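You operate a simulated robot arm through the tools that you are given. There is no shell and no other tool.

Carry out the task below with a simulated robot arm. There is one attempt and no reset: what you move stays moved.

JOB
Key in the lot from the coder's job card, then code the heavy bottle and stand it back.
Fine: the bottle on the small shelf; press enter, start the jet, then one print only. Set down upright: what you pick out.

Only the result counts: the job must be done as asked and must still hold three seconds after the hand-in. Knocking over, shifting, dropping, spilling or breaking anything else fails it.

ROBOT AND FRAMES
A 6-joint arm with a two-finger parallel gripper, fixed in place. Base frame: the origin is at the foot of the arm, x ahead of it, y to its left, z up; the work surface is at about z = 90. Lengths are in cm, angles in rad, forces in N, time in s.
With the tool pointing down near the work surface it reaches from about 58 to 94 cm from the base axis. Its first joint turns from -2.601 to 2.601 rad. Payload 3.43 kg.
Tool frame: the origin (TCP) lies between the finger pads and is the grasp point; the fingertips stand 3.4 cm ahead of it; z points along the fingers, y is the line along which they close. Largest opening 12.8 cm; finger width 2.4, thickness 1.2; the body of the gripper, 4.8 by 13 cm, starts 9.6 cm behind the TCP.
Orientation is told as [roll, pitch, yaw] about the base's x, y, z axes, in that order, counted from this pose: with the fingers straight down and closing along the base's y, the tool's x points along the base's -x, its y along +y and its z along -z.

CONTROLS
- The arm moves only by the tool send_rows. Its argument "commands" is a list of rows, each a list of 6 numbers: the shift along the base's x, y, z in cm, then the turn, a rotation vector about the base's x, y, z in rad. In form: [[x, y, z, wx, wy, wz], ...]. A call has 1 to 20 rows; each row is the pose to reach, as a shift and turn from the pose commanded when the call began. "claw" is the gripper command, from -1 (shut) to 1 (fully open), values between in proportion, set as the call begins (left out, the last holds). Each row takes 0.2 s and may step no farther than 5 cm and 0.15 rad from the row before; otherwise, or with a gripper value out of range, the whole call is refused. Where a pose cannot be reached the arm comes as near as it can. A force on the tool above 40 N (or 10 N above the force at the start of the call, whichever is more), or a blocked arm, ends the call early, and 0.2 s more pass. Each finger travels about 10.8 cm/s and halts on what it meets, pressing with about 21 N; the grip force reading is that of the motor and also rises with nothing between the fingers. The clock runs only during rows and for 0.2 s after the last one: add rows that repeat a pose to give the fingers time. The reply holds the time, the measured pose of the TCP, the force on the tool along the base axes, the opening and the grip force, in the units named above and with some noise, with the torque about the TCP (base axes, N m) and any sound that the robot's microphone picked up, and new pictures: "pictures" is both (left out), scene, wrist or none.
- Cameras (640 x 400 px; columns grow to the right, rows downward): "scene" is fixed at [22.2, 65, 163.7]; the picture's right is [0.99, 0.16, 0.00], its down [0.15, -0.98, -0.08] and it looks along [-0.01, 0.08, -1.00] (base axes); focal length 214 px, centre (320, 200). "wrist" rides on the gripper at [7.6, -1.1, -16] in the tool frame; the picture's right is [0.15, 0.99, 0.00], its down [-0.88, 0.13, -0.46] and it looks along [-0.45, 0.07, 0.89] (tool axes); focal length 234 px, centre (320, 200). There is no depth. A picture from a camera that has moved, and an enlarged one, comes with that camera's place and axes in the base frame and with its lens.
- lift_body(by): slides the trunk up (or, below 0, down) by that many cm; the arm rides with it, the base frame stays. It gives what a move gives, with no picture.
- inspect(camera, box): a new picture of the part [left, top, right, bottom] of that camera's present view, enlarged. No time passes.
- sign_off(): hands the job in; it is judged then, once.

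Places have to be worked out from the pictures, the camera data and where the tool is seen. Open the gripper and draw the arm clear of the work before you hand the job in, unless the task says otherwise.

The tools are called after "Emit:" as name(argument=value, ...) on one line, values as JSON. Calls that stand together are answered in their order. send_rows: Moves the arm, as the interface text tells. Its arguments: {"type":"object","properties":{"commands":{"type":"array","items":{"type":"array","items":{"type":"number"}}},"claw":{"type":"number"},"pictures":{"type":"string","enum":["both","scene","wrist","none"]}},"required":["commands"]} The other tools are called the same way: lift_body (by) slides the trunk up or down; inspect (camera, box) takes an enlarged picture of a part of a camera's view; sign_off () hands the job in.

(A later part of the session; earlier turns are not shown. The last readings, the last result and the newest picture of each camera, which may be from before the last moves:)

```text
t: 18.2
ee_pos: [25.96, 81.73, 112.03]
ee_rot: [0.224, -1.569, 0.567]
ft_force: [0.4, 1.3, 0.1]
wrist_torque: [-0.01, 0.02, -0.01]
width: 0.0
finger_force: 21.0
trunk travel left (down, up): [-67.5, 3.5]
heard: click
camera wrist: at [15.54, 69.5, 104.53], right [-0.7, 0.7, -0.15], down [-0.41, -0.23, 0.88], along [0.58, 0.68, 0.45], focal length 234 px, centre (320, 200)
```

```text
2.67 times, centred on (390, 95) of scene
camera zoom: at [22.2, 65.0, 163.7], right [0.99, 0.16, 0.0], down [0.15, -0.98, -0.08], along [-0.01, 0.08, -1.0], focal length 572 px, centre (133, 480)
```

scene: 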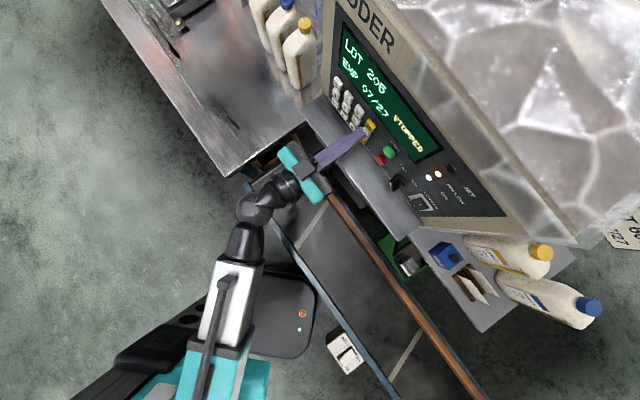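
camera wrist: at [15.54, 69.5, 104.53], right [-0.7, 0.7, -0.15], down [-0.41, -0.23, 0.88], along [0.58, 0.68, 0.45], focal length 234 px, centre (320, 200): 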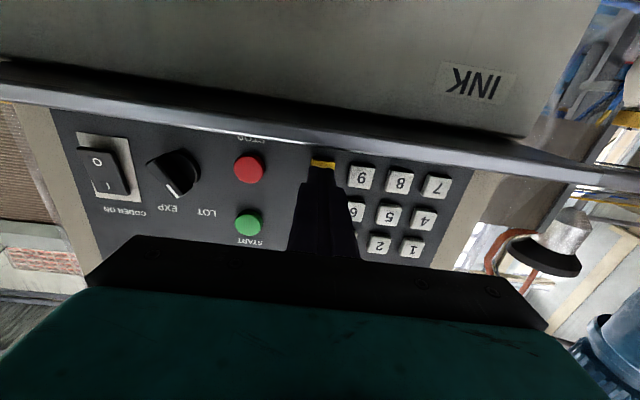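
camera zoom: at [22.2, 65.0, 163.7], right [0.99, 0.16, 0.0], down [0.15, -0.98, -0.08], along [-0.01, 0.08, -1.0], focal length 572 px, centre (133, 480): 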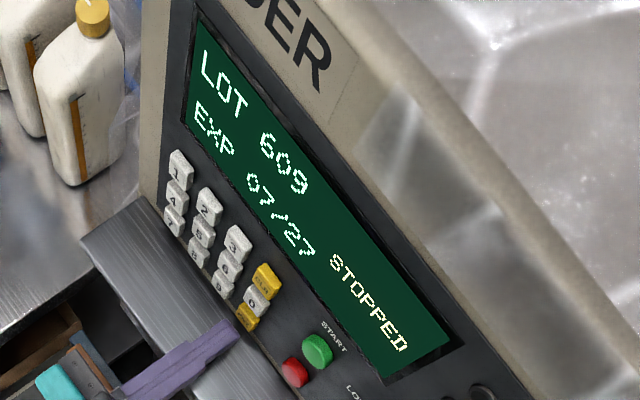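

The lot is accepted. Now START: I'll pull back a bit, move to u≈-32.7, z≈119.1 (u = sideways position along the panel), and advance slowly.

Emit:
send_rows(commands=[[-1.0, -1.0, 1.5, 0, 0, 0], [0.5, -3.0, 4, 0, 0, 0], [2.5, -5.0, 6, 0, 0, 0], [3.8, -5.8, 7.05, 0, 0, 0], [3.8, -5.8, 7.05, 0, 0, 0], [4.4, -5.2, 7.05, 0, 0, 0], [4.6, -5.0, 7.05, 0, 0, 0], [4.75, -4.85, 7.05, 0, 0, 0]])

```text
t: 20.0
ee_pos: [30.73, 76.71, 119.06]
ee_rot: [0.224, -1.568, 0.562]
ft_force: [0.2, -0.6, 0.4]
wrist_torque: [0.02, 0.04, -0.02]
width: 0.0
finger_force: 21.2
trunk travel left (down, up): [-67.5, 3.5]
camera wrist: at [20.3, 64.64, 111.53], right [-0.7, 0.7, -0.15], down [-0.41, -0.23, 0.88], along [0.58, 0.68, 0.45], focal length 234 px, centre (320, 200)
```

scene: 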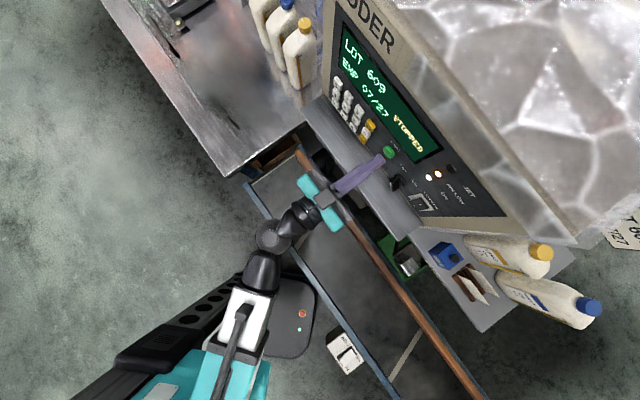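
wrist: 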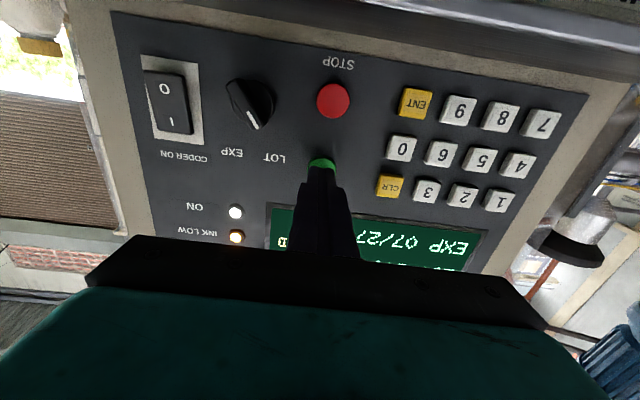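

The tips line up with the green button. I'll press it in small steps and back off.

Emit:
send_rows(commands=[[0.12, 0.12, 0, 0, 0, 0], [0.24, 0.24, 0, 0, 0, 0], [0.36, 0.36, 0, 0, 0, 0], [0.48, 0.48, 0, 0, 0, 0], [0.6, 0.6, 0, 0, 0, 0]])

```text
t: 21.2
ee_pos: [31.42, 77.43, 118.97]
ee_rot: [0.24, -1.567, 0.55]
ft_force: [-0.6, 0.1, 0.6]
wrist_torque: [-0.01, -0.03, -0.04]
width: 0.0
finger_force: 21.0
trunk travel left (down, up): [-67.5, 3.5]
camera wrist: at [20.93, 65.29, 111.53], right [-0.7, 0.7, -0.15], down [-0.41, -0.23, 0.88], along [0.58, 0.68, 0.45], focal length 234 px, centre (320, 200)
```

scene: 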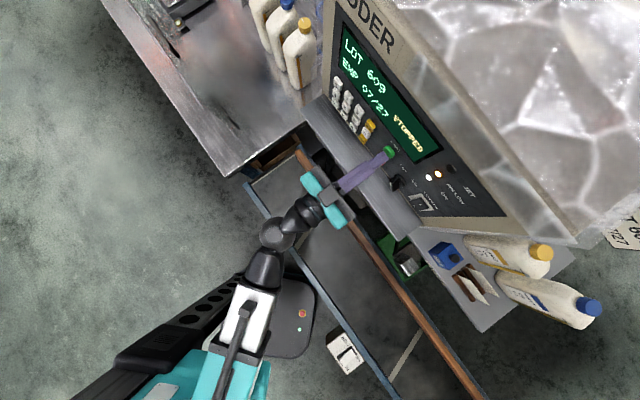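
wrist: 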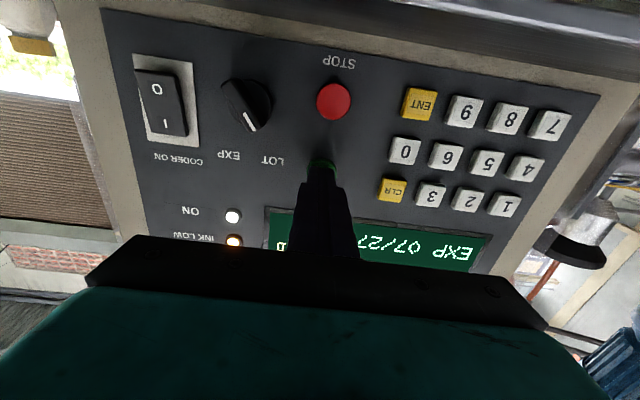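

There's no contact yet with the tips at w≈80.4, so I'll continue.

Emit:
send_rows(commands=[[0.15, 0.15, 0, 0, 0, 0], [0.3, 0.3, 0, 0, 0, 0], [0.42, 0.42, 0, 0, 0, 0], [0.54, 0.54, 0, 0, 0, 0], [0.66, 0.66, 0, 0, 0, 0]], pictures="none")

```text
t: 22.4
ee_pos: [32.0, 78.12, 119.02]
ee_rot: [0.279, -1.568, 0.511]
ft_force: [-1.2, -3.0, -1.1]
wrist_torque: [-0.03, 0.01, -0.02]
width: 0.0
finger_force: 21.3
trunk travel left (down, up): [-67.5, 3.5]
heard: click
```

Click. I'll back off and check the JET lamp and the status line.

Emit:
send_rows(commands=[[-1, -1, 0, 0, 0, 0], [-3, -3, 0, 0, 0, 0], [-5, -5, 0, 0, 0, 0]])

Emit:
inspect(camera="scene", box=[325, 20, 495, 220])

```text
t: 23.2
ee_pos: [26.92, 73.06, 119.13]
ee_rot: [0.292, -1.569, 0.497]
ft_force: [-0.1, -0.2, 0.7]
wrist_torque: [0.02, -0.01, 0.0]
width: 0.01
finger_force: 21.3
trunk travel left (down, up): [-67.5, 3.5]
camera wrist: at [16.59, 60.88, 111.52], right [-0.7, 0.7, -0.15], down [-0.41, -0.23, 0.88], along [0.58, 0.68, 0.45], focal length 234 px, centre (320, 200)
```

scene: 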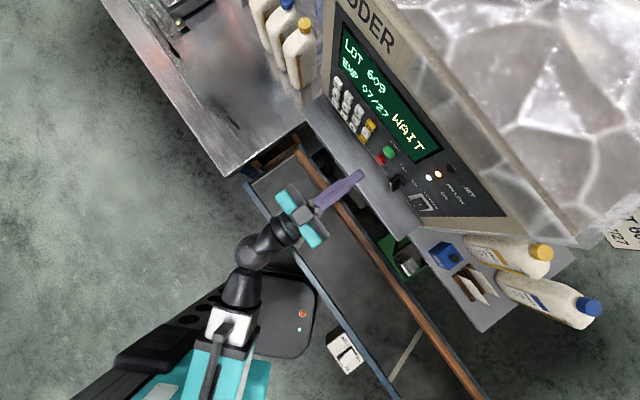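
wrist: 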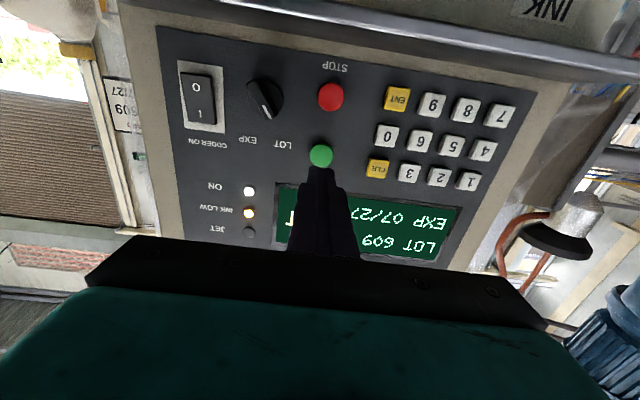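

```text
2.00 times, centred on (410, 120) of scene
camera zoom: at [22.2, 65.0, 163.7], right [0.99, 0.16, 0.0], down [0.15, -0.98, -0.08], along [-0.01, 0.08, -1.0], focal length 429 px, centre (140, 360)
```

zoom: 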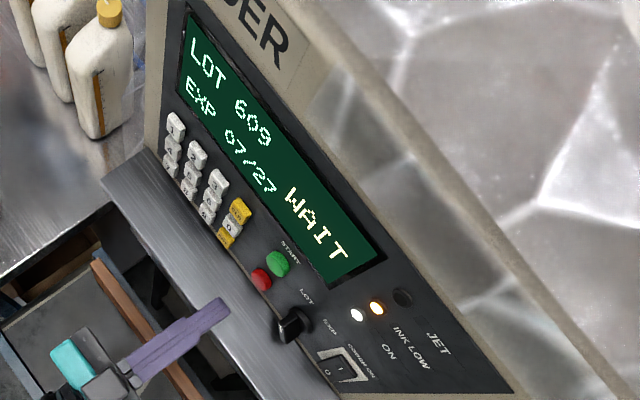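

The status now reads WAIT while the jet starts up. Meanwhile I'll bring the arm round to the heavy bottle's side, staying high and clear of the nozzle line, with the tool still horizontal and the gripper open.

Emit:
send_rows(commands=[[-1, -5, 0, 0, 0, 0], [2, -9, 0, 0, 0, 0], [5, -12.5, -1, 0, 0, 0], [8, -16, -2, 0, 0, 0], [11, -19.5, -3, 0, 0, 0], [14, -23, -4, 0, 0, 0], [17.2, -26.2, -5, 0, 0, 0], [20.4, -29.4, -6, 0, 0, 0], [23.6, -32.6, -7, 0, 0, 0], [26.8, -35.8, -8, 0, 0, 0], [30, -38.5, -8.5, 0, 0, 0], [33, -41, -9, 0, 0, 0], [35.9, -42.7, -9, 0, 0, 0], [35.9, -42.7, -9, 0, 0, 0]], claw=1)

Emit:
inspect(camera="scene", box=[325, 20, 495, 220])

```text
refused: row 1 steps farther than a row can; nothing moved
```

```text
2.00 times, centred on (410, 120) of scene
camera zoom: at [22.2, 65.0, 163.7], right [0.99, 0.16, 0.0], down [0.15, -0.98, -0.08], along [-0.01, 0.08, -1.0], focal length 429 px, centre (140, 360)
```

zoom: 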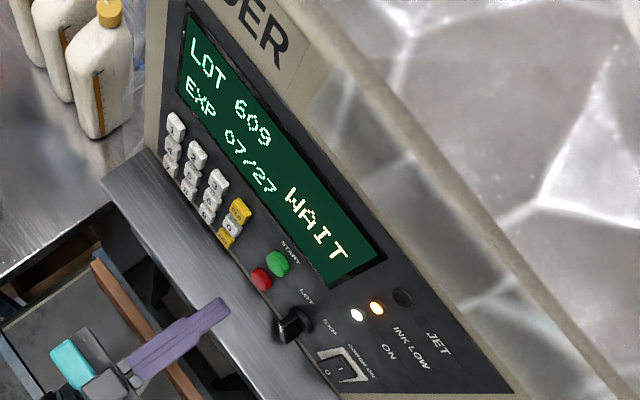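

The first step was slightly over 5 cm, so I'll shorten the rows.

Emit:
send_rows(commands=[[-1, -4.5, 0, 0, 0, 0], [2, -8.3, 0, 0, 0, 0], [5, -11.8, -1, 0, 0, 0], [8, -15.3, -2, 0, 0, 0], [11, -18.8, -3, 0, 0, 0], [14, -22.3, -4, 0, 0, 0], [17.2, -25.7, -5, 0, 0, 0], [20.4, -29.1, -6, 0, 0, 0], [23.6, -32.5, -7, 0, 0, 0], [26.8, -35.8, -8, 0, 0, 0], [30, -38.5, -8.5, 0, 0, 0], [33, -41, -9, 0, 0, 0], [35.9, -42.7, -9, 0, 0, 0], [35.9, -42.7, -9, 0, 0, 0]], claw=1)

Emit:
inspect(camera="scene", box=[325, 20, 495, 220])

```text
t: 26.2
ee_pos: [57.07, 55.16, 109.2]
ee_rot: [0.088, -1.566, 0.689]
ft_force: [-0.8, -0.1, -1.0]
wrist_torque: [-0.01, -0.01, -0.03]
width: 12.79
finger_force: 0.1
out of reach, approached as far as the arm can: row 1, 2, 3, 4, 5, 6, 7, 8, 9, 10, 11, 12, 13, 14
trunk travel left (down, up): [-67.5, 3.5]
camera wrist: at [46.4, 43.12, 101.7], right [-0.69, 0.71, -0.15], down [-0.41, -0.22, 0.88], along [0.59, 0.67, 0.45], focal length 234 px, centre (320, 200)
```

scene: 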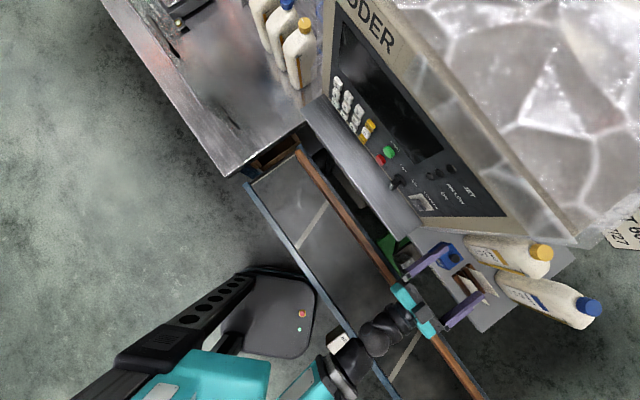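
wrist: 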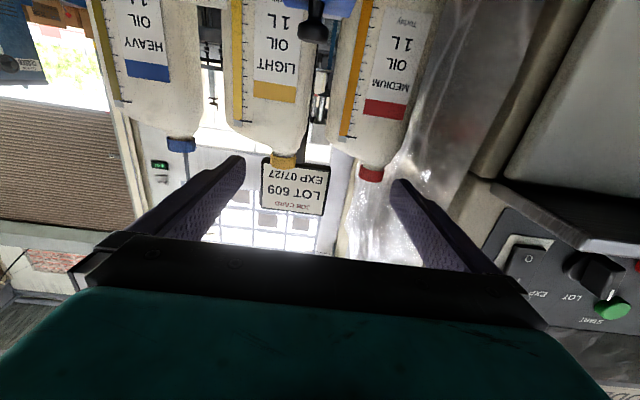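

```text
2.00 times, centred on (410, 120) of scene
camera zoom: at [22.2, 65.0, 163.7], right [0.99, 0.16, 0.0], down [0.15, -0.98, -0.08], along [-0.01, 0.08, -1.0], focal length 429 px, centre (140, 360)
```

zoom: 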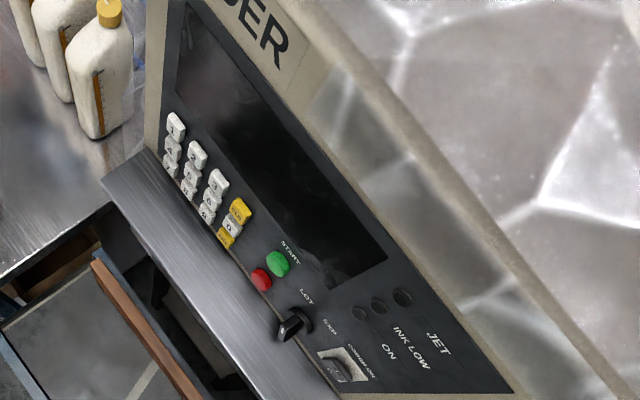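

The reach limit pulled the arm off its path. It swept close to the panel and the coder's display went dark, so it probably nudged the rocker or knob. I'll look closely before doing anything else.

Emit:
inspect(camera="scene", box=[380, 150, 490, 220])

Emit:
inspect(camera="wrist", box=[480, 180, 640, 340])

Emit:
inspect(camera="scene", box=[380, 220, 610, 360])

```text
5.71 times, centred on (435, 185) of scene
camera zoom: at [22.2, 65.0, 163.7], right [0.99, 0.16, 0.0], down [0.15, -0.98, -0.08], along [-0.01, 0.08, -1.0], focal length 1226 px, centre (-337, 286)
```

zoom: 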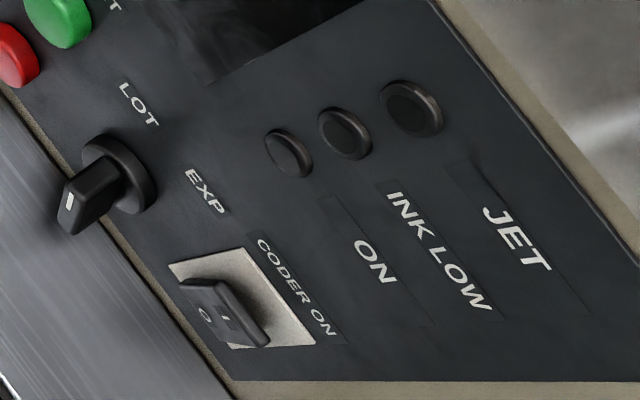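

```text
2.50 times, centred on (560, 260) of wrist
camera zoom: at [46.4, 43.12, 101.7], right [-0.69, 0.71, -0.15], down [-0.41, -0.22, 0.88], along [0.59, 0.67, 0.45], focal length 585 px, centre (-280, 50)
```

zoom: 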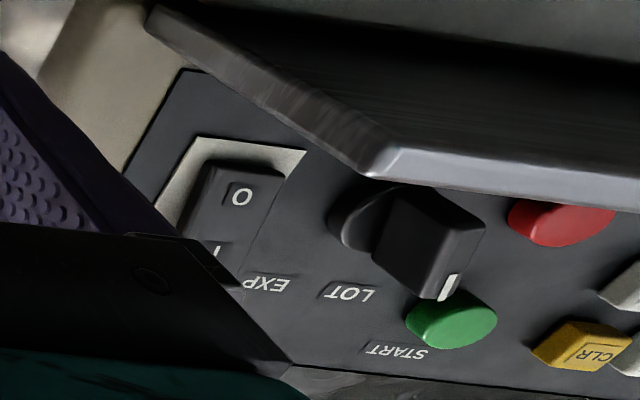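

```text
2.78 times, centred on (495, 290) of scene
camera zoom: at [22.2, 65.0, 163.7], right [0.99, 0.16, 0.0], down [0.15, -0.98, -0.08], along [-0.01, 0.08, -1.0], focal length 597 px, centre (-167, -50)
```

zoom: 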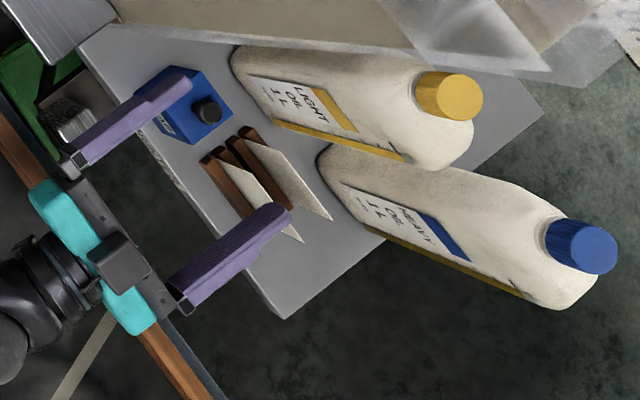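

The rocker is now at O and the selector still points to LOT. The bottles look untouched. A horizontal tool can't be held this close to the base, so I'll reduce the tilt and rise first, then go back and flip the rocker.

Emit:
send_rows(commands=[[0, 0, 2, -0.08, 0.08, 0], [0, 0, 4, -0.16, 0.16, 0], [0, 0, 6, -0.24, 0.24, 0], [0, 0, 8, -0.33, 0.33, 0], [0, 0, 10, -0.4, 0.4, 0], [0, 0, 10, -0.4, 0.4, 0]])

```text
t: 27.6
ee_pos: [59.63, 52.86, 118.68]
ee_rot: [0.306, -0.999, 0.579]
ft_force: [-1.0, 0.4, -0.1]
wrist_torque: [0.01, 0.0, 0.01]
width: 12.78
finger_force: 0.0
out of reach, approached as far as the arm can: row 1, 2, 3, 4, 5, 6
trunk travel left (down, up): [-67.5, 3.5]
camera wrist: at [48.9, 38.84, 120.54], right [-0.79, 0.61, 0.04], down [0.07, 0.03, 1.0], along [0.61, 0.79, -0.07], focal length 234 px, centre (320, 200)
```

scene: 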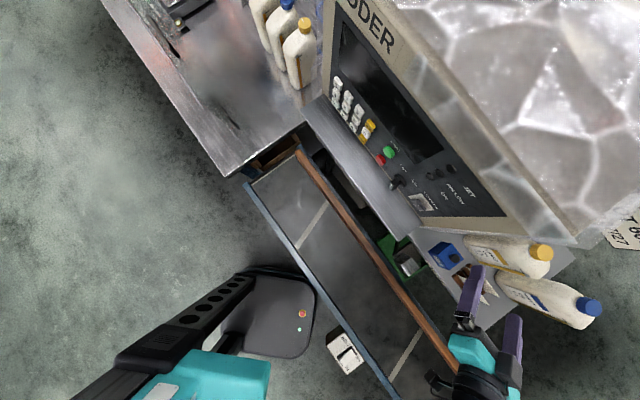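
wrist: 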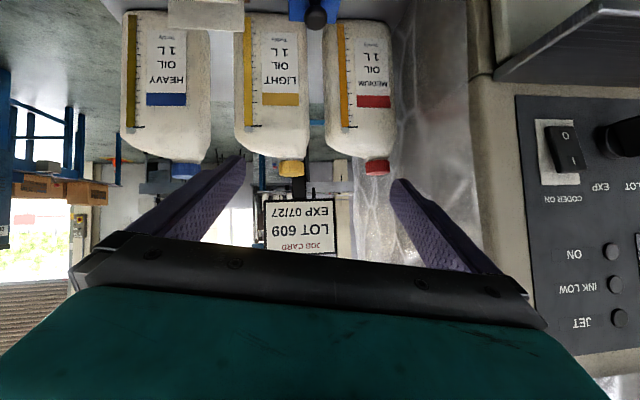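

The arm is still held off by a limit, and the commanded pose seems to be ahead of the measured one. I'll send a small, safe probe to see which pose the shifts count from.

Emit:
send_rows(commands=[[-0.5, 3.5, 1, 0, 0, 0]], pictures="none")

```text
t: 28.0
ee_pos: [60.19, 55.51, 119.53]
ee_rot: [0.307, -1.004, 0.596]
ft_force: [0.0, 0.5, 0.3]
wrist_torque: [-0.03, -0.01, 0.02]
width: 12.82
finger_force: 0.0
out of reach, approached as far as the arm can: row 1
trunk travel left (down, up): [-67.5, 3.5]
```

Shifts count from the measured pose, and the arm seems held by a wrist limit. I'll unwind toward a more downward tool while rising over the free space above the shelf.

Emit:
send_rows(commands=[[0, 0, 1.5, -0.08, 0.08, 0], [0, 0, 3, -0.16, 0.16, 0], [0, 0, 4.5, -0.24, 0.24, 0], [0, 0, 6, -0.32, 0.32, 0], [0, 0, 7, -0.4, 0.4, 0], [0, 0, 7, -0.4, 0.4, 0]])

```text
t: 29.4
ee_pos: [64.66, 50.2, 124.82]
ee_rot: [0.229, -0.464, 0.734]
ft_force: [-0.1, 0.0, 0.3]
wrist_torque: [-0.02, -0.01, 0.02]
width: 12.79
finger_force: 0.0
out of reach, approached as far as the arm can: row 1, 2, 3, 4, 5, 6
trunk travel left (down, up): [-67.5, 3.5]
camera wrist: at [57.79, 37.42, 135.25], right [-0.82, 0.56, 0.13], down [0.41, 0.4, 0.82], along [0.4, 0.72, -0.56], focal length 234 px, centre (320, 200)
```

scene: 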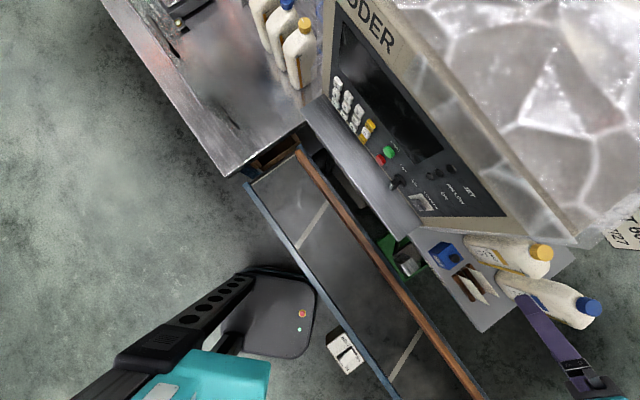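
wrist: 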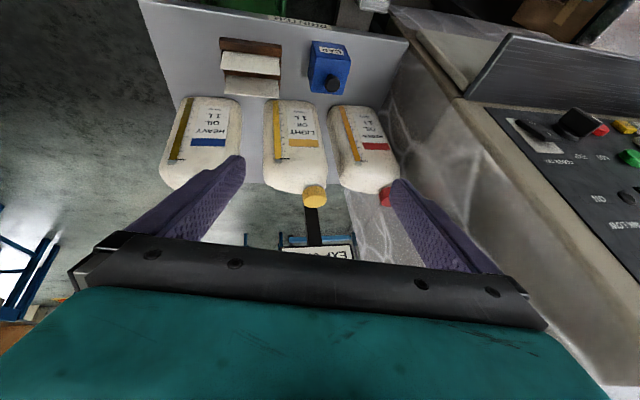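

Everything is still standing. I suspect a wrist-roll limit at this yaw, so I'll turn the tool back about the vertical and see if the limit clears.

Emit:
send_rows(commands=[[0, 0, 1, 0, 0, -0.14], [0, 0, 2, 0, 0, -0.28], [0, 0, 3, 0, 0, -0.42], [0, 0, 3, 0, 0, -0.42]], pictures="none")

```text
t: 30.4
ee_pos: [64.72, 50.11, 124.89]
ee_rot: [0.229, -0.465, 0.734]
ft_force: [0.4, -0.1, 0.7]
wrist_torque: [0.01, 0.02, 0.01]
width: 12.8
finger_force: 0.1
out of reach, approached as far as the arm can: row 1, 2, 3, 4
trunk travel left (down, up): [-67.5, 3.5]
```

There was no motion at all. I'll test with a pure sideways shift that's safe whichever pose the shifts count from.

Emit:
send_rows(commands=[[0, 4, 0, 0, 0, 0], [0, 8, 0, 0, 0, 0], [0, 10, 0, 0, 0, 0]], pictures="none")

```text
t: 31.2
ee_pos: [66.97, 57.92, 123.89]
ee_rot: [0.232, -0.477, 0.777]
ft_force: [0.0, -0.1, -0.8]
wrist_torque: [0.01, -0.01, -0.02]
width: 12.81
finger_force: 0.1
out of reach, approached as far as the arm can: row 1, 2, 3
trunk travel left (down, up): [-67.5, 3.5]
```

The response still isn't as commanded. Sliding the trunk up a little is safe here and may resynchronise the commanded pose, so I'll try that and then a tiny move.

Emit:
lift_body(by=3)

Emit:
send_rows(commands=[[0, 0, 0, 0, 0, 0]])

```text
t: 31.9
ee_pos: [66.83, 57.91, 127.06]
ee_rot: [0.232, -0.477, 0.777]
ft_force: [-0.5, -0.8, 0.5]
wrist_torque: [-0.01, 0.04, 0.01]
width: 12.8
finger_force: 0.1
trunk travel left (down, up): [-70.5, 0.5]
```

```text
t: 32.4
ee_pos: [66.98, 57.97, 126.96]
ee_rot: [0.234, -0.478, 0.778]
ft_force: [-0.8, -0.4, -0.4]
wrist_torque: [0.0, -0.02, 0.02]
width: 12.81
finger_force: 0.0
trunk travel left (down, up): [-70.5, 0.5]
camera wrist: at [60.47, 44.76, 137.15], right [-0.84, 0.52, 0.14], down [0.39, 0.41, 0.82], along [0.38, 0.75, -0.55], focal length 234 px, centre (320, 200)
```

scene: 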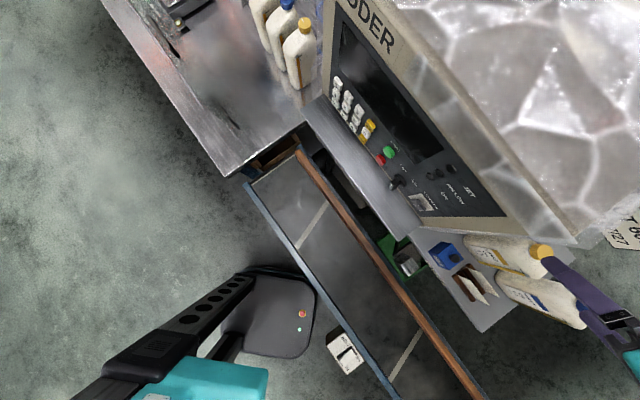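
wrist: 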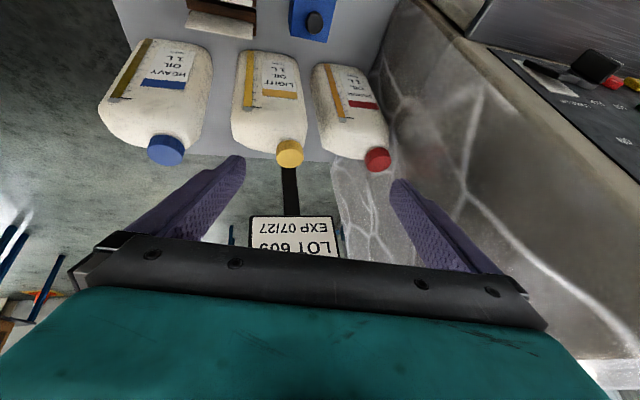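

The trunk slide resynchronised the pose, and a zero shift is no longer flagged. I'll straighten out the stray roll and draw back a little.

Emit:
send_rows(commands=[[-1.5, -1, 0, -0.074, -0.073, -0.054], [-3, -2, 0, -0.148, -0.146, -0.108]], pictures="none")

```text
t: 33.0
ee_pos: [66.84, 56.61, 127.0]
ee_rot: [0.232, -0.482, 0.765]
ft_force: [-0.6, -0.3, 0.7]
wrist_torque: [-0.02, -0.02, -0.03]
width: 12.79
finger_force: 0.0
out of reach, approached as far as the arm can: row 1, 2
trunk travel left (down, up): [-70.5, 0.5]
```

The roll and the radial position are stuck against a joint limit. I'll test which way the tool can spin about its own axis, as there's plenty of free space here.

Emit:
send_rows(commands=[[0, 0, 0, 0.016, 0.048, -0.086], [0, 0, 0, 0.032, 0.096, -0.173]], pictures="none")

Emit:
send_rows(commands=[[0, 0, 0, -0.016, -0.048, 0.086], [0, 0, 0, -0.032, -0.096, 0.173]], pictures="none")

```text
t: 33.5
ee_pos: [66.77, 56.61, 127.01]
ee_rot: [0.232, -0.481, 0.765]
ft_force: [0.1, 0.2, 0.0]
wrist_torque: [-0.01, 0.06, -0.01]
width: 12.78
finger_force: 0.1
out of reach, approached as far as the arm can: row 1, 2
trunk travel left (down, up): [-70.5, 0.5]
```

```text
t: 34.1
ee_pos: [66.77, 56.6, 126.99]
ee_rot: [0.124, -0.519, 0.99]
ft_force: [-0.1, -0.4, -0.6]
wrist_torque: [0.04, -0.02, 0.03]
width: 12.78
finger_force: 0.0
trunk travel left (down, up): [-70.5, 0.5]
```

Spinning one way is blocked and the other way is free, so the last joint was at its limit. With some margin back, I'll rotate the tool gradually toward pointing straight down and watch whether poses stay reachable.

Emit:
send_rows(commands=[[0, 0, 1, -0.13, 0.045, 0], [0, 0, 2, -0.26, 0.09, 0]], pictures="none")

```text
t: 34.8
ee_pos: [67.78, 55.17, 129.19]
ee_rot: [0.184, -0.293, 1.012]
ft_force: [0.2, -0.3, 0.5]
wrist_torque: [0.01, -0.02, -0.02]
width: 12.81
finger_force: 0.1
out of reach, approached as far as the arm can: row 1, 2
trunk travel left (down, up): [-70.5, 0.5]
```

The lateral lean is what's stuck, so the wrist wound past a singular direction on the way in. I'll reverse that: pitch the tool back up toward horizontal here, which is clear above the bottles at z≈129.

Emit:
send_rows(commands=[[0, 0, 0, 0.097, -0.101, -0.0475], [0, 0, 0, 0.1935, -0.2015, -0.095], [0, 0, 0, 0.29, -0.302, -0.1425], [0, 0, 0, 0.387, -0.403, -0.19]], pictures="none")

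```text
t: 35.8
ee_pos: [67.72, 55.09, 129.23]
ee_rot: [0.077, -0.848, 0.879]
ft_force: [-0.1, 0.7, -0.8]
wrist_torque: [0.02, 0.01, -0.01]
width: 12.8
finger_force: 0.0
trunk travel left (down, up): [-70.5, 0.5]
```

Reachable so far. I'll continue to nearly horizontal.

Emit:
send_rows(commands=[[0, 0, 0, 0.097, -0.101, -0.0475], [0, 0, 0, 0.1935, -0.2015, -0.095], [0, 0, 0, 0.29, -0.302, -0.1425], [0, 0, 0, 0.387, -0.403, -0.19]], pictures="none")

```text
t: 36.8
ee_pos: [68.3, 54.53, 129.42]
ee_rot: [0.038, -1.412, 0.739]
ft_force: [0.5, -0.1, -0.1]
wrist_torque: [0.01, -0.03, 0.01]
width: 12.77
finger_force: 0.0
out of reach, approached as far as the arm can: row 1, 2, 3, 4
trunk travel left (down, up): [-70.5, 0.5]
```

Nearly horizontal now. Next I'll swing the pointing direction to the right of the arm's plane, about the vertical.

Emit:
send_rows(commands=[[0, 0, 0, 0, 0, -0.14], [0, 0, 0, 0, 0, -0.28], [0, 0, 0, 0, 0, -0.42], [0, 0, 0, 0, 0, -0.56]], pictures="none")

```text
t: 37.8
ee_pos: [68.17, 54.47, 129.34]
ee_rot: [0.039, -1.409, 0.74]
ft_force: [0.0, -0.5, 0.1]
wrist_torque: [0.01, 0.04, 0.0]
width: 12.78
finger_force: 0.2
out of reach, approached as far as the arm can: row 1, 2, 3, 4
trunk travel left (down, up): [-70.5, 0.5]
```

Blocked that way. I'll test the other direction.

Emit:
send_rows(commands=[[0, 0, 0, 0, 0, 0.14], [0, 0, 0, 0, 0, 0.28]], pictures="none")

```text
t: 38.4
ee_pos: [68.34, 54.45, 129.31]
ee_rot: [0.036, -1.41, 1.021]
ft_force: [0.3, 0.2, 0.2]
wrist_torque: [-0.01, -0.01, -0.01]
width: 12.8
finger_force: 0.1
trunk travel left (down, up): [-70.5, 0.5]
```

The left side is free. I'll circle the tool axis around: lean left, then point back inward, keeping the finger axis roughly constant. That should let me recentre with the wrist unwound.

Emit:
send_rows(commands=[[0, 0, 0, -0.079, 0.1127, 0.0467], [0, 0, 0.5, -0.158, 0.2254, 0.0934], [0, 0, 1, -0.2366, 0.338, 0.14], [0, 0, 1, -0.3154, 0.451, 0.187], [0, 0, 1, -0.394, 0.5636, 0.2336], [0, 0, 1, -0.473, 0.676, 0.28], [0, 0, 1, -0.552, 0.789, 0.327]], pictures="none")

```text
t: 40.0
ee_pos: [68.39, 54.51, 130.34]
ee_rot: [0.572, -0.474, 0.888]
ft_force: [0.7, 0.4, -0.8]
wrist_torque: [0.0, -0.02, -0.01]
width: 12.81
finger_force: 0.1
trunk travel left (down, up): [-70.5, 0.5]
```

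That's free. I'll continue round to the inward side.

Emit:
send_rows(commands=[[0, 0, 0, -0.1, 0.058, 0.029], [0, 0, 0, -0.2, 0.1165, 0.058], [0, 0, 0, -0.299, 0.1748, 0.087], [0, 0, 0, -0.399, 0.233, 0.116], [0, 0, 0, -0.4985, 0.2913, 0.145]], pictures="none")

```text
t: 40.8
ee_pos: [68.55, 54.73, 130.27]
ee_rot: [0.535, -0.159, 0.983]
ft_force: [11.9, 7.8, -15.2]
wrist_torque: [1.12, 1.89, 1.81]
width: 12.81
finger_force: 0.0
out of reach, approached as far as the arm can: row 4
trunk travel left (down, up): [-70.5, 0.5]
stopped in row 4: the force on the tool passed its limit at 115 N (the readings are from after the stop); the commanded pose is now the measured one
```

The arm touched something, so I'll look before moving again.

Emit:
inspect(camera="scene", box=[0, 0, 640, 400])

Emit:
inspect(camera="wrist", box=[0, 0, 640, 400])

```text
1.00 times, centred on (320, 200) of scene (not enlarged: the box is as wide or as high as the picture)
camera zoom: at [22.2, 65.0, 163.7], right [0.99, 0.16, 0.0], down [0.15, -0.98, -0.08], along [-0.01, 0.08, -1.0], focal length 214 px, centre (320, 200)
```

zoom: 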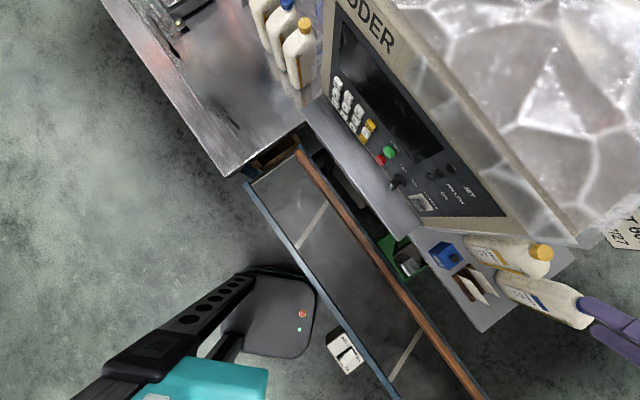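

```text
1.00 times, centred on (320, 200) of wrist (not enlarged: the box is as wide or as high as the picture)
camera zoom: at [70.78, 41.58, 142.14], right [-0.83, 0.29, 0.47], down [0.54, 0.6, 0.59], along [-0.11, 0.75, -0.65], focal length 234 px, centre (320, 200)
```

zoom: 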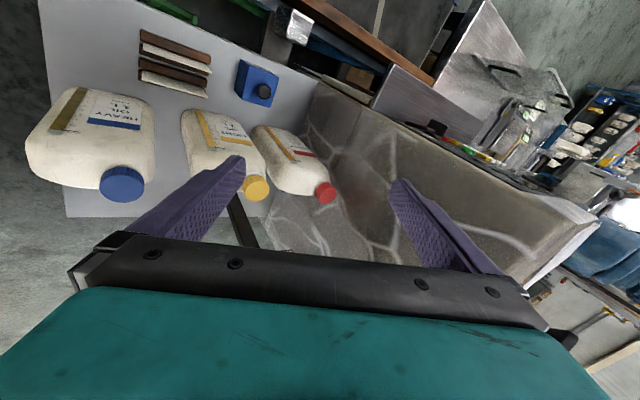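

Nothing in view is in contact and all the bottles are standing. It may have been a jerk as the wrist swung through the singular spot, so I'll re-read the forces with a null row.

Emit:
send_rows(commands=[[0, 0, 0, 0, 0, 0], [0, 0, 0, 0, 0, 0]], pictures="none")

```text
t: 41.4
ee_pos: [68.54, 54.73, 130.32]
ee_rot: [0.534, -0.159, 0.981]
ft_force: [21.2, 13.3, -25.9]
wrist_torque: [1.92, 3.37, 3.17]
width: 12.8
finger_force: 0.1
trunk travel left (down, up): [-70.5, 0.5]
```

The force persists and pushes outward and down, which looks like the gripper body touching the robot's own forearm. I'll undo the last part of the turn.

Emit:
send_rows(commands=[[0.3, 0.2, -0.3, 0.1, -0.058, -0.029], [0.3, 0.2, -0.3, 0.2, -0.1165, -0.058]], pictures="none")

```text
t: 42.0
ee_pos: [68.81, 54.85, 130.02]
ee_rot: [0.558, -0.389, 0.915]
ft_force: [-0.1, -0.1, 0.7]
wrist_torque: [-0.01, 0.0, 0.05]
width: 12.8
finger_force: 0.0
trunk travel left (down, up): [-70.5, 0.5]
```

The force cleared, so it was self-contact. Re-analysing the limits, the forearm points roughly horizontal, and the wrist crossed its axis on the way in. I'll bring the tool back to horizontal, left of the arm's plane, and then swing straight through the forearm's axis to the right.

Emit:
send_rows(commands=[[0, 0, 0, 0.0846, -0.1057, -0.05], [0, 0, 0, 0.1693, -0.2115, -0.0999], [0, 0, 0, 0.2539, -0.3172, -0.1499], [0, 0, 0, 0.3385, -0.4229, -0.1998], [0, 0, 0, 0.4232, -0.5287, -0.2498], [0, 0, 0, 0.5078, -0.6344, -0.2997], [0, 0, 0, 0.5924, -0.7401, -0.3497], [0, 0, 0, 0.6771, -0.8459, -0.3996], [0, 0, 0, 0.7617, -0.9516, -0.4496]], pictures="none")

```text
t: 44.0
ee_pos: [68.75, 55.0, 129.97]
ee_rot: [-3.108, -1.543, -2.208]
ft_force: [-0.4, 0.0, 0.2]
wrist_torque: [-0.01, 0.01, 0.02]
width: 12.81
finger_force: 0.1
trunk travel left (down, up): [-70.5, 0.5]
```

Now at horizontal, slightly left of the plane. I'll swing right through the axis.

Emit:
send_rows(commands=[[0, 0, 0, 0, 0, -0.07], [0, 0, 0, 0, 0, -0.19], [0, 0, 0, 0, 0, -0.335], [0, 0, 0, 0, 0, -0.48]], pictures="none")

```text
t: 45.0
ee_pos: [68.99, 54.86, 132.47]
ee_rot: [2.99, -1.434, -2.401]
ft_force: [-0.2, 0.6, -1.3]
wrist_torque: [0.02, -0.02, -0.01]
width: 12.78
finger_force: 0.1
out of reach, approached as far as the arm can: row 3, 4
trunk travel left (down, up): [-70.5, 0.5]
```

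It slipped past, slightly above the axis, and now points just right of the plane. I'll swing further right and see whether it's free.

Emit:
send_rows(commands=[[0, 0, 0, 0, 0, -0.14], [0, 0, 0, 0, 0, -0.28]], pictures="none")

```text
t: 45.6
ee_pos: [68.64, 54.97, 130.02]
ee_rot: [-3.108, -1.543, -2.967]
ft_force: [0.1, 0.9, 0.0]
wrist_torque: [0.03, 0.03, 0.0]
width: 12.8
finger_force: 0.1
trunk travel left (down, up): [-70.5, 0.5]
```

It's now clean at yaw ≈0.17 with the tool horizontal, right of the arm's plane, as it was at the keypad. I'll pitch down on this side and check it stays free.

Emit:
send_rows(commands=[[0, 0, 0, -0.0226, 0.128, 0], [0, 0, 0, -0.0452, 0.256, 0], [0, 0, 0, -0.0679, 0.384, 0], [0, 0, 0, -0.0905, 0.512, 0], [0, 0, 0, -0.113, 0.64, 0], [0, 0, 0, -0.136, 0.768, 0]])

```text
t: 47.0
ee_pos: [68.76, 54.98, 129.88]
ee_rot: [0.033, -0.814, 0.176]
ft_force: [-0.2, 0.2, 0.9]
wrist_torque: [0.02, 0.01, 0.02]
width: 12.8
finger_force: 0.1
trunk travel left (down, up): [-70.5, 0.5]
camera wrist: at [52.54, 50.25, 135.38], right [-0.3, 0.95, -0.08], down [0.24, 0.16, 0.96], along [0.92, 0.26, -0.28], focal length 234 px, centre (320, 200)
```

scene: 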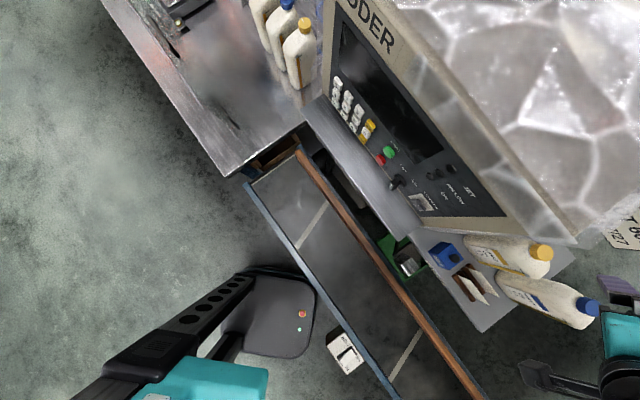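
wrist: 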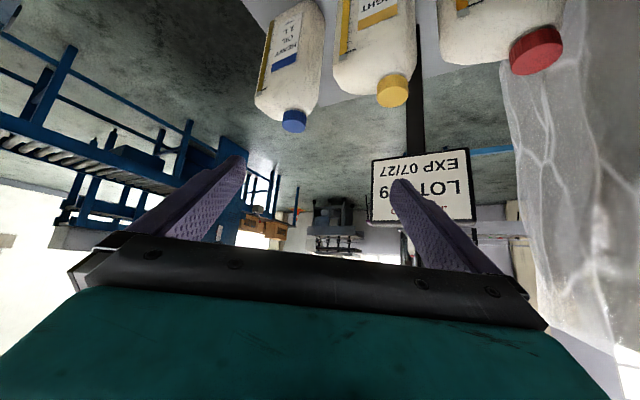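

The wrist is unwound again, and from now on I'll avoid a horizontal tool pointing along the arm's own plane. I'll shut the fingers, back away from the shelf at height, and come in front of the rocker from well clear of the panel.

Emit:
send_rows(commands=[[-4, -2.2, 0, 0, 0, 0.1], [-8, -4.5, 0, 0, 0, 0.2], [-12, -6.7, 0, 0, 0, 0.3], [-15.8, -9, 0, 0, 0, 0.42], [-15.8, -9, 0, 0, 0, 0.42]], claw=-1, pictures="scene")

```text
t: 48.2
ee_pos: [53.07, 45.94, 130.01]
ee_rot: [0.034, -0.82, 0.595]
ft_force: [0.2, 0.8, 0.5]
wrist_torque: [-0.01, -0.01, -0.04]
width: 0.0
finger_force: 20.9
trunk travel left (down, up): [-70.5, 0.5]
```

scene: 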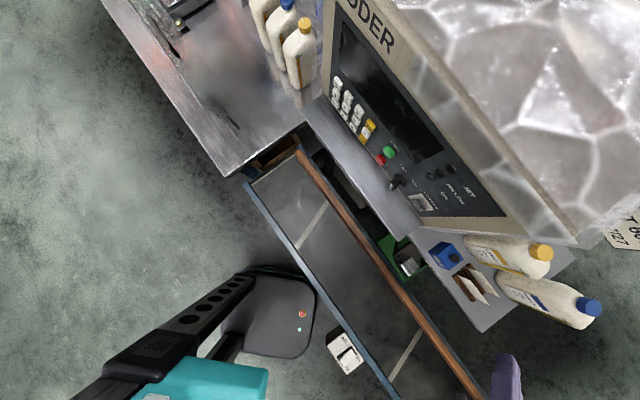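

All clean. Now I'll move sideways to in front of the rocker, still about 10 cm clear of the panel.

Emit:
send_rows(commands=[[-3.2, 2.6, 0, 0, 0, 0], [-6.4, 5.2, 0, 0, 0, 0], [-9.6, 7.8, 0, 0, 0, 0], [-12.8, 10.4, -1, 0, 0, 0.04], [-16, 13, -2, 0, 0, 0.08], [-18.4, 15.5, -4, 0, 0, 0.1], [-18.4, 15.5, -4, 0, 0, 0.1]])

```text
t: 49.8
ee_pos: [34.53, 61.31, 126.11]
ee_rot: [0.035, -0.819, 0.694]
ft_force: [0.5, -0.5, 0.5]
wrist_torque: [-0.02, 0.0, -0.04]
width: 0.01
finger_force: 21.0
trunk travel left (down, up): [-70.5, 0.5]
camera wrist: at [22.75, 49.25, 131.42], right [-0.73, 0.68, -0.08], down [0.13, 0.26, 0.96], along [0.67, 0.69, -0.28], focal length 234 px, centre (320, 200)
```

scene: 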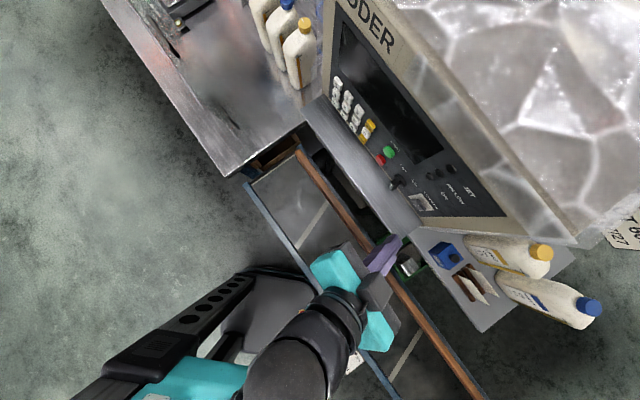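
wrist: 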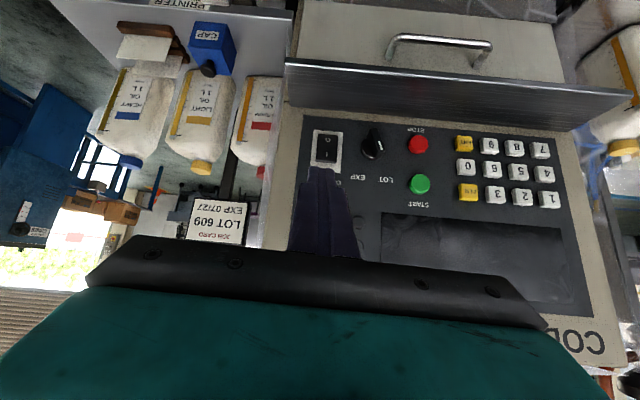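

I have a good view here. I'll zoom in on the rocker and knob.

Emit:
inspect(camera="wrist", box=[295, 110, 445, 210])

Emit:
inspect(camera="wrist", box=[60, 0, 310, 150])

```text
4.00 times, centred on (370, 160) of wrist
camera zoom: at [22.75, 49.25, 131.42], right [-0.73, 0.68, -0.08], down [0.13, 0.26, 0.96], along [0.67, 0.69, -0.28], focal length 937 px, centre (120, 360)
```

zoom: 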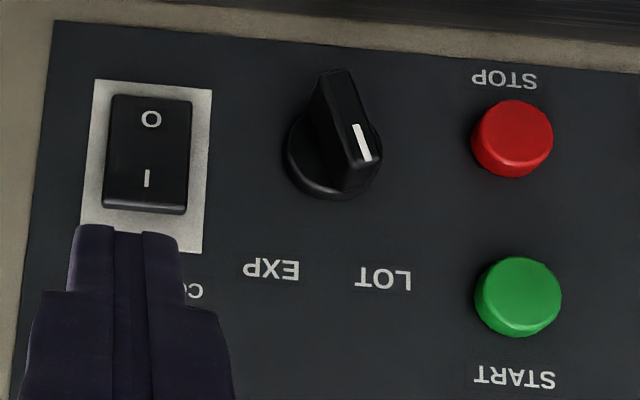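

```text
2.56 times, centred on (185, 75) of wrist
camera zoom: at [22.75, 49.25, 131.42], right [-0.73, 0.68, -0.08], down [0.13, 0.26, 0.96], along [0.67, 0.69, -0.28], focal length 600 px, centre (666, 520)
```

zoom: 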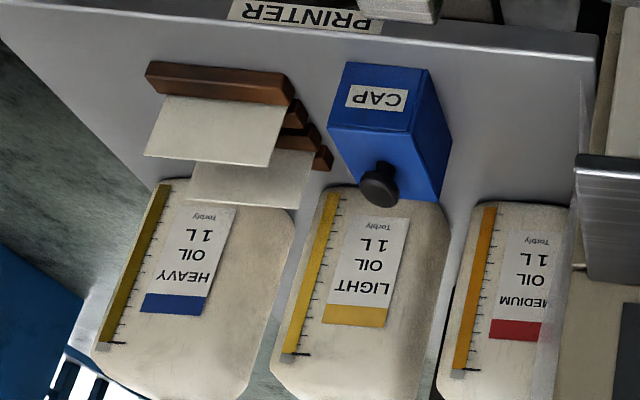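

The knob is still on LOT and the rocker is at O. Its "I" end is at about (43.3, 71.0, z 116.5). I'll tilt to about 70°, which is safely right of the arm's plane, and bring the tips about 2 cm in front of the I end.

Emit:
send_rows(commands=[[1.2, 1.4, -2.4, 0.062, -0.071, 0.012], [2.4, 2.8, -4.8, 0.125, -0.143, 0.025], [3.6, 4.3, -7.2, 0.187, -0.214, 0.037], [4.8, 5.7, -9.5, 0.25, -0.286, 0.05], [4.8, 5.7, -9.5, 0.25, -0.286, 0.05]])

Emit:
inspect(camera="wrist", box=[245, 90, 395, 190])

```text
t: 51.0
ee_pos: [39.39, 67.0, 116.4]
ee_rot: [0.031, -1.199, 0.747]
ft_force: [-0.1, 0.1, 0.4]
wrist_torque: [-0.01, 0.02, 0.01]
width: 0.01
finger_force: 21.3
trunk travel left (down, up): [-70.5, 0.5]
camera wrist: at [27.7, 53.84, 115.19], right [-0.73, 0.67, -0.12], down [-0.16, 0.01, 0.99], along [0.66, 0.74, 0.1], focal length 234 px, centre (320, 200)
```

scene: 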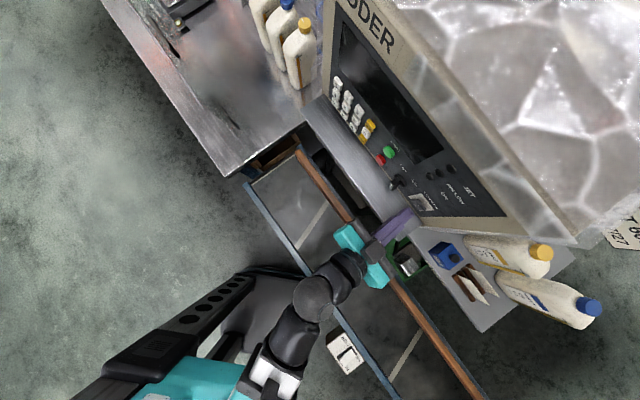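
wrist: 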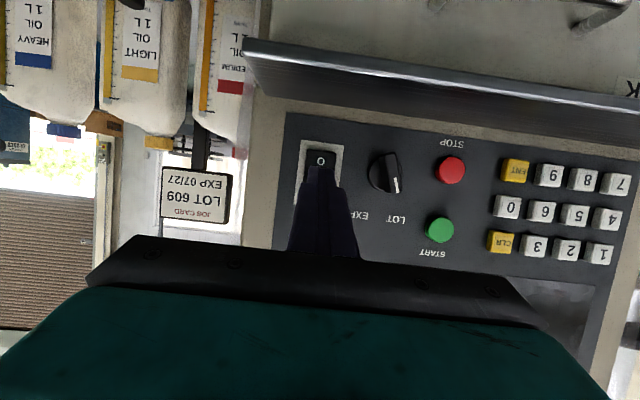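

```text
4.00 times, centred on (320, 140) of wrist
camera zoom: at [27.7, 53.84, 115.19], right [-0.73, 0.67, -0.12], down [-0.16, 0.01, 0.99], along [0.66, 0.74, 0.1], focal length 937 px, centre (320, 440)
```

zoom: 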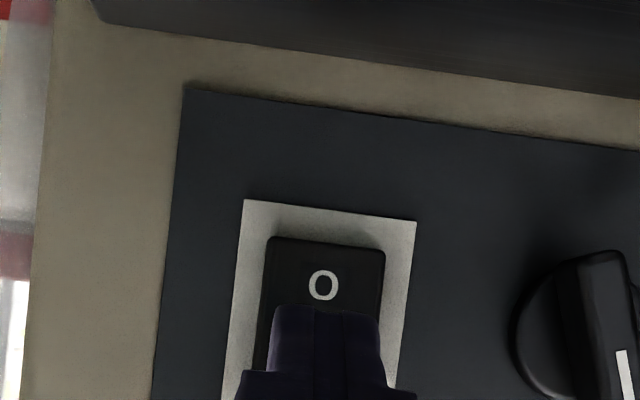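

The tips cover the I half, and O is visible just below them. I'll press in small steps and watch the force.

Emit:
send_rows(commands=[[0.5, 0.5, 0.1, 0, 0, 0], [0.9, 0.9, 0.1, 0, 0, 0], [1.1, 1.1, 0.1, 0, 0, 0], [1.25, 1.25, 0.1, 0, 0, 0], [1.4, 1.4, 0.1, 0, 0, 0], [1.5, 1.5, 0.1, 0, 0, 0]], pictures="none")

```text
t: 52.4
ee_pos: [40.84, 68.67, 116.61]
ee_rot: [0.032, -1.197, 0.747]
ft_force: [-2.9, -1.6, -0.7]
wrist_torque: [0.05, 0.01, -0.02]
width: 0.0
finger_force: 20.9
trunk travel left (down, up): [-70.5, 0.5]
```

Contact at about 3 N and no click yet. I'll push a little further.

Emit:
send_rows(commands=[[0.12, 0.12, 0, 0, 0, 0], [0.24, 0.24, 0, 0, 0, 0], [0.36, 0.36, 0, 0, 0, 0], [0.48, 0.48, 0, 0, 0, 0]], pictures="scene")

```text
t: 53.3
ee_pos: [40.78, 68.56, 116.55]
ee_rot: [0.033, -1.194, 0.746]
ft_force: [-13.7, -13.3, 5.3]
wrist_torque: [0.02, -0.21, -0.02]
width: 0.0
finger_force: 21.4
trunk travel left (down, up): [-70.5, 0.5]
stopped in row 4: the force on the tool passed its limit at 43 N (the readings are from after the stop); the commanded pose is now the measured one
```

scene: 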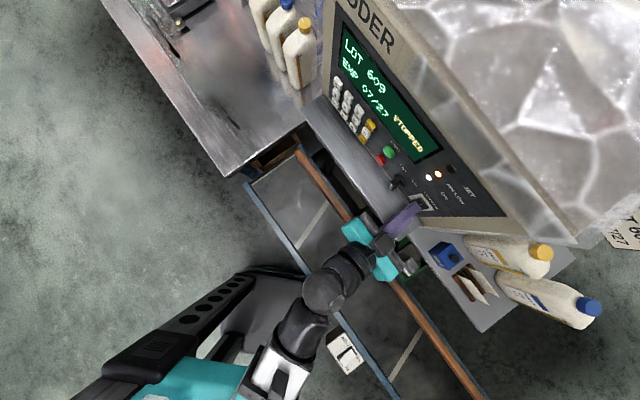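

The display is back with LOT 609, EXP 07/27 and STOPPED. I'll back off and go to START again, keeping the tips well off the knob.

Emit:
send_rows(commands=[[-2, -2, 0.5, 0, 0, 0], [-4, -4, 1.5, 0, 0, 0], [-6.8, -1.2, 2.5, 0, 0, 0], [-9.6, 1.6, 2.5, 0, 0, 0], [-12.9, 4.9, 2.5, 0, 0, 0], [-12.9, 5.4, 2.5, 0, 0, 0], [-10.6, 7.7, 2.5, 0, 0, 0], [-10.4, 7.9, 2.5, 0, 0, 0]])

Emit:
inspect(camera="wrist", box=[245, 90, 395, 190])

```text
t: 55.1
ee_pos: [30.8, 76.74, 118.95]
ee_rot: [0.031, -1.194, 0.745]
ft_force: [0.4, -0.4, 0.6]
wrist_torque: [0.0, 0.03, 0.0]
width: 0.0
finger_force: 21.7
out of reach, approached as far as the arm can: row 2
trunk travel left (down, up): [-70.5, 0.5]
camera wrist: at [18.93, 63.52, 117.76], right [-0.73, 0.67, -0.12], down [-0.15, 0.02, 0.99], along [0.66, 0.74, 0.09], focal length 234 px, centre (320, 200)
```

scene: 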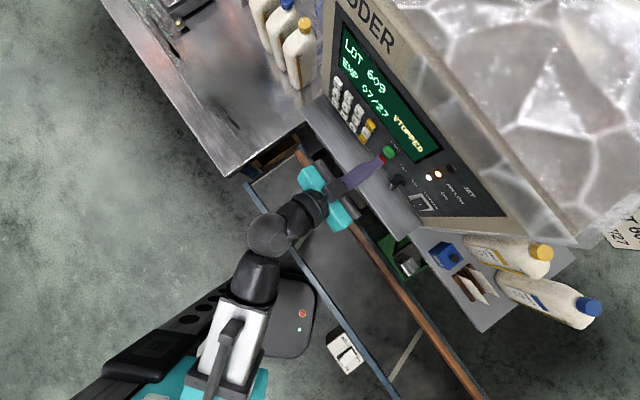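
wrist: 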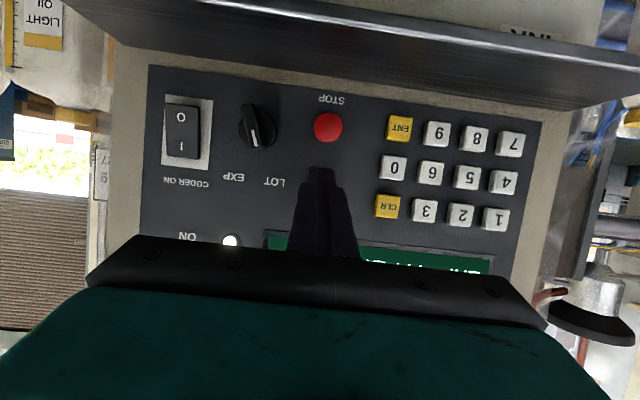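

```text
4.00 times, centred on (320, 140) of wrist
camera zoom: at [18.93, 63.52, 117.76], right [-0.73, 0.67, -0.12], down [-0.15, 0.02, 0.99], along [0.66, 0.74, 0.09], focal length 937 px, centre (320, 440)
```

zoom: 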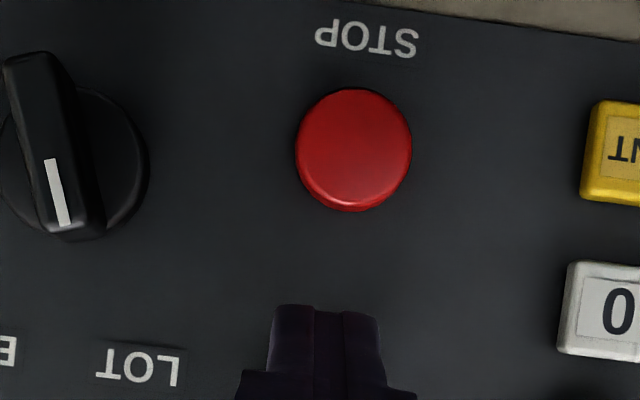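

The tips are over START, which is hidden behind them. I'll press in small steps.

Emit:
send_rows(commands=[[0.4, 0.4, 0, 0, 0, 0], [0.65, 0.65, 0, 0, 0, 0], [0.8, 0.8, 0, 0, 0, 0], [0.92, 0.92, 0, 0, 0, 0], [1.04, 1.04, 0, 0, 0, 0], [1.16, 1.16, 0, 0, 0, 0], [1.26, 1.26, 0, 0, 0, 0]], pictures="none")

```text
t: 56.7
ee_pos: [31.84, 78.03, 118.9]
ee_rot: [0.033, -1.192, 0.743]
ft_force: [-2.9, -1.4, -2.2]
wrist_torque: [-0.06, 0.07, 0.02]
width: 0.01
finger_force: 21.4
trunk travel left (down, up): [-70.5, 0.5]
heard: click
```

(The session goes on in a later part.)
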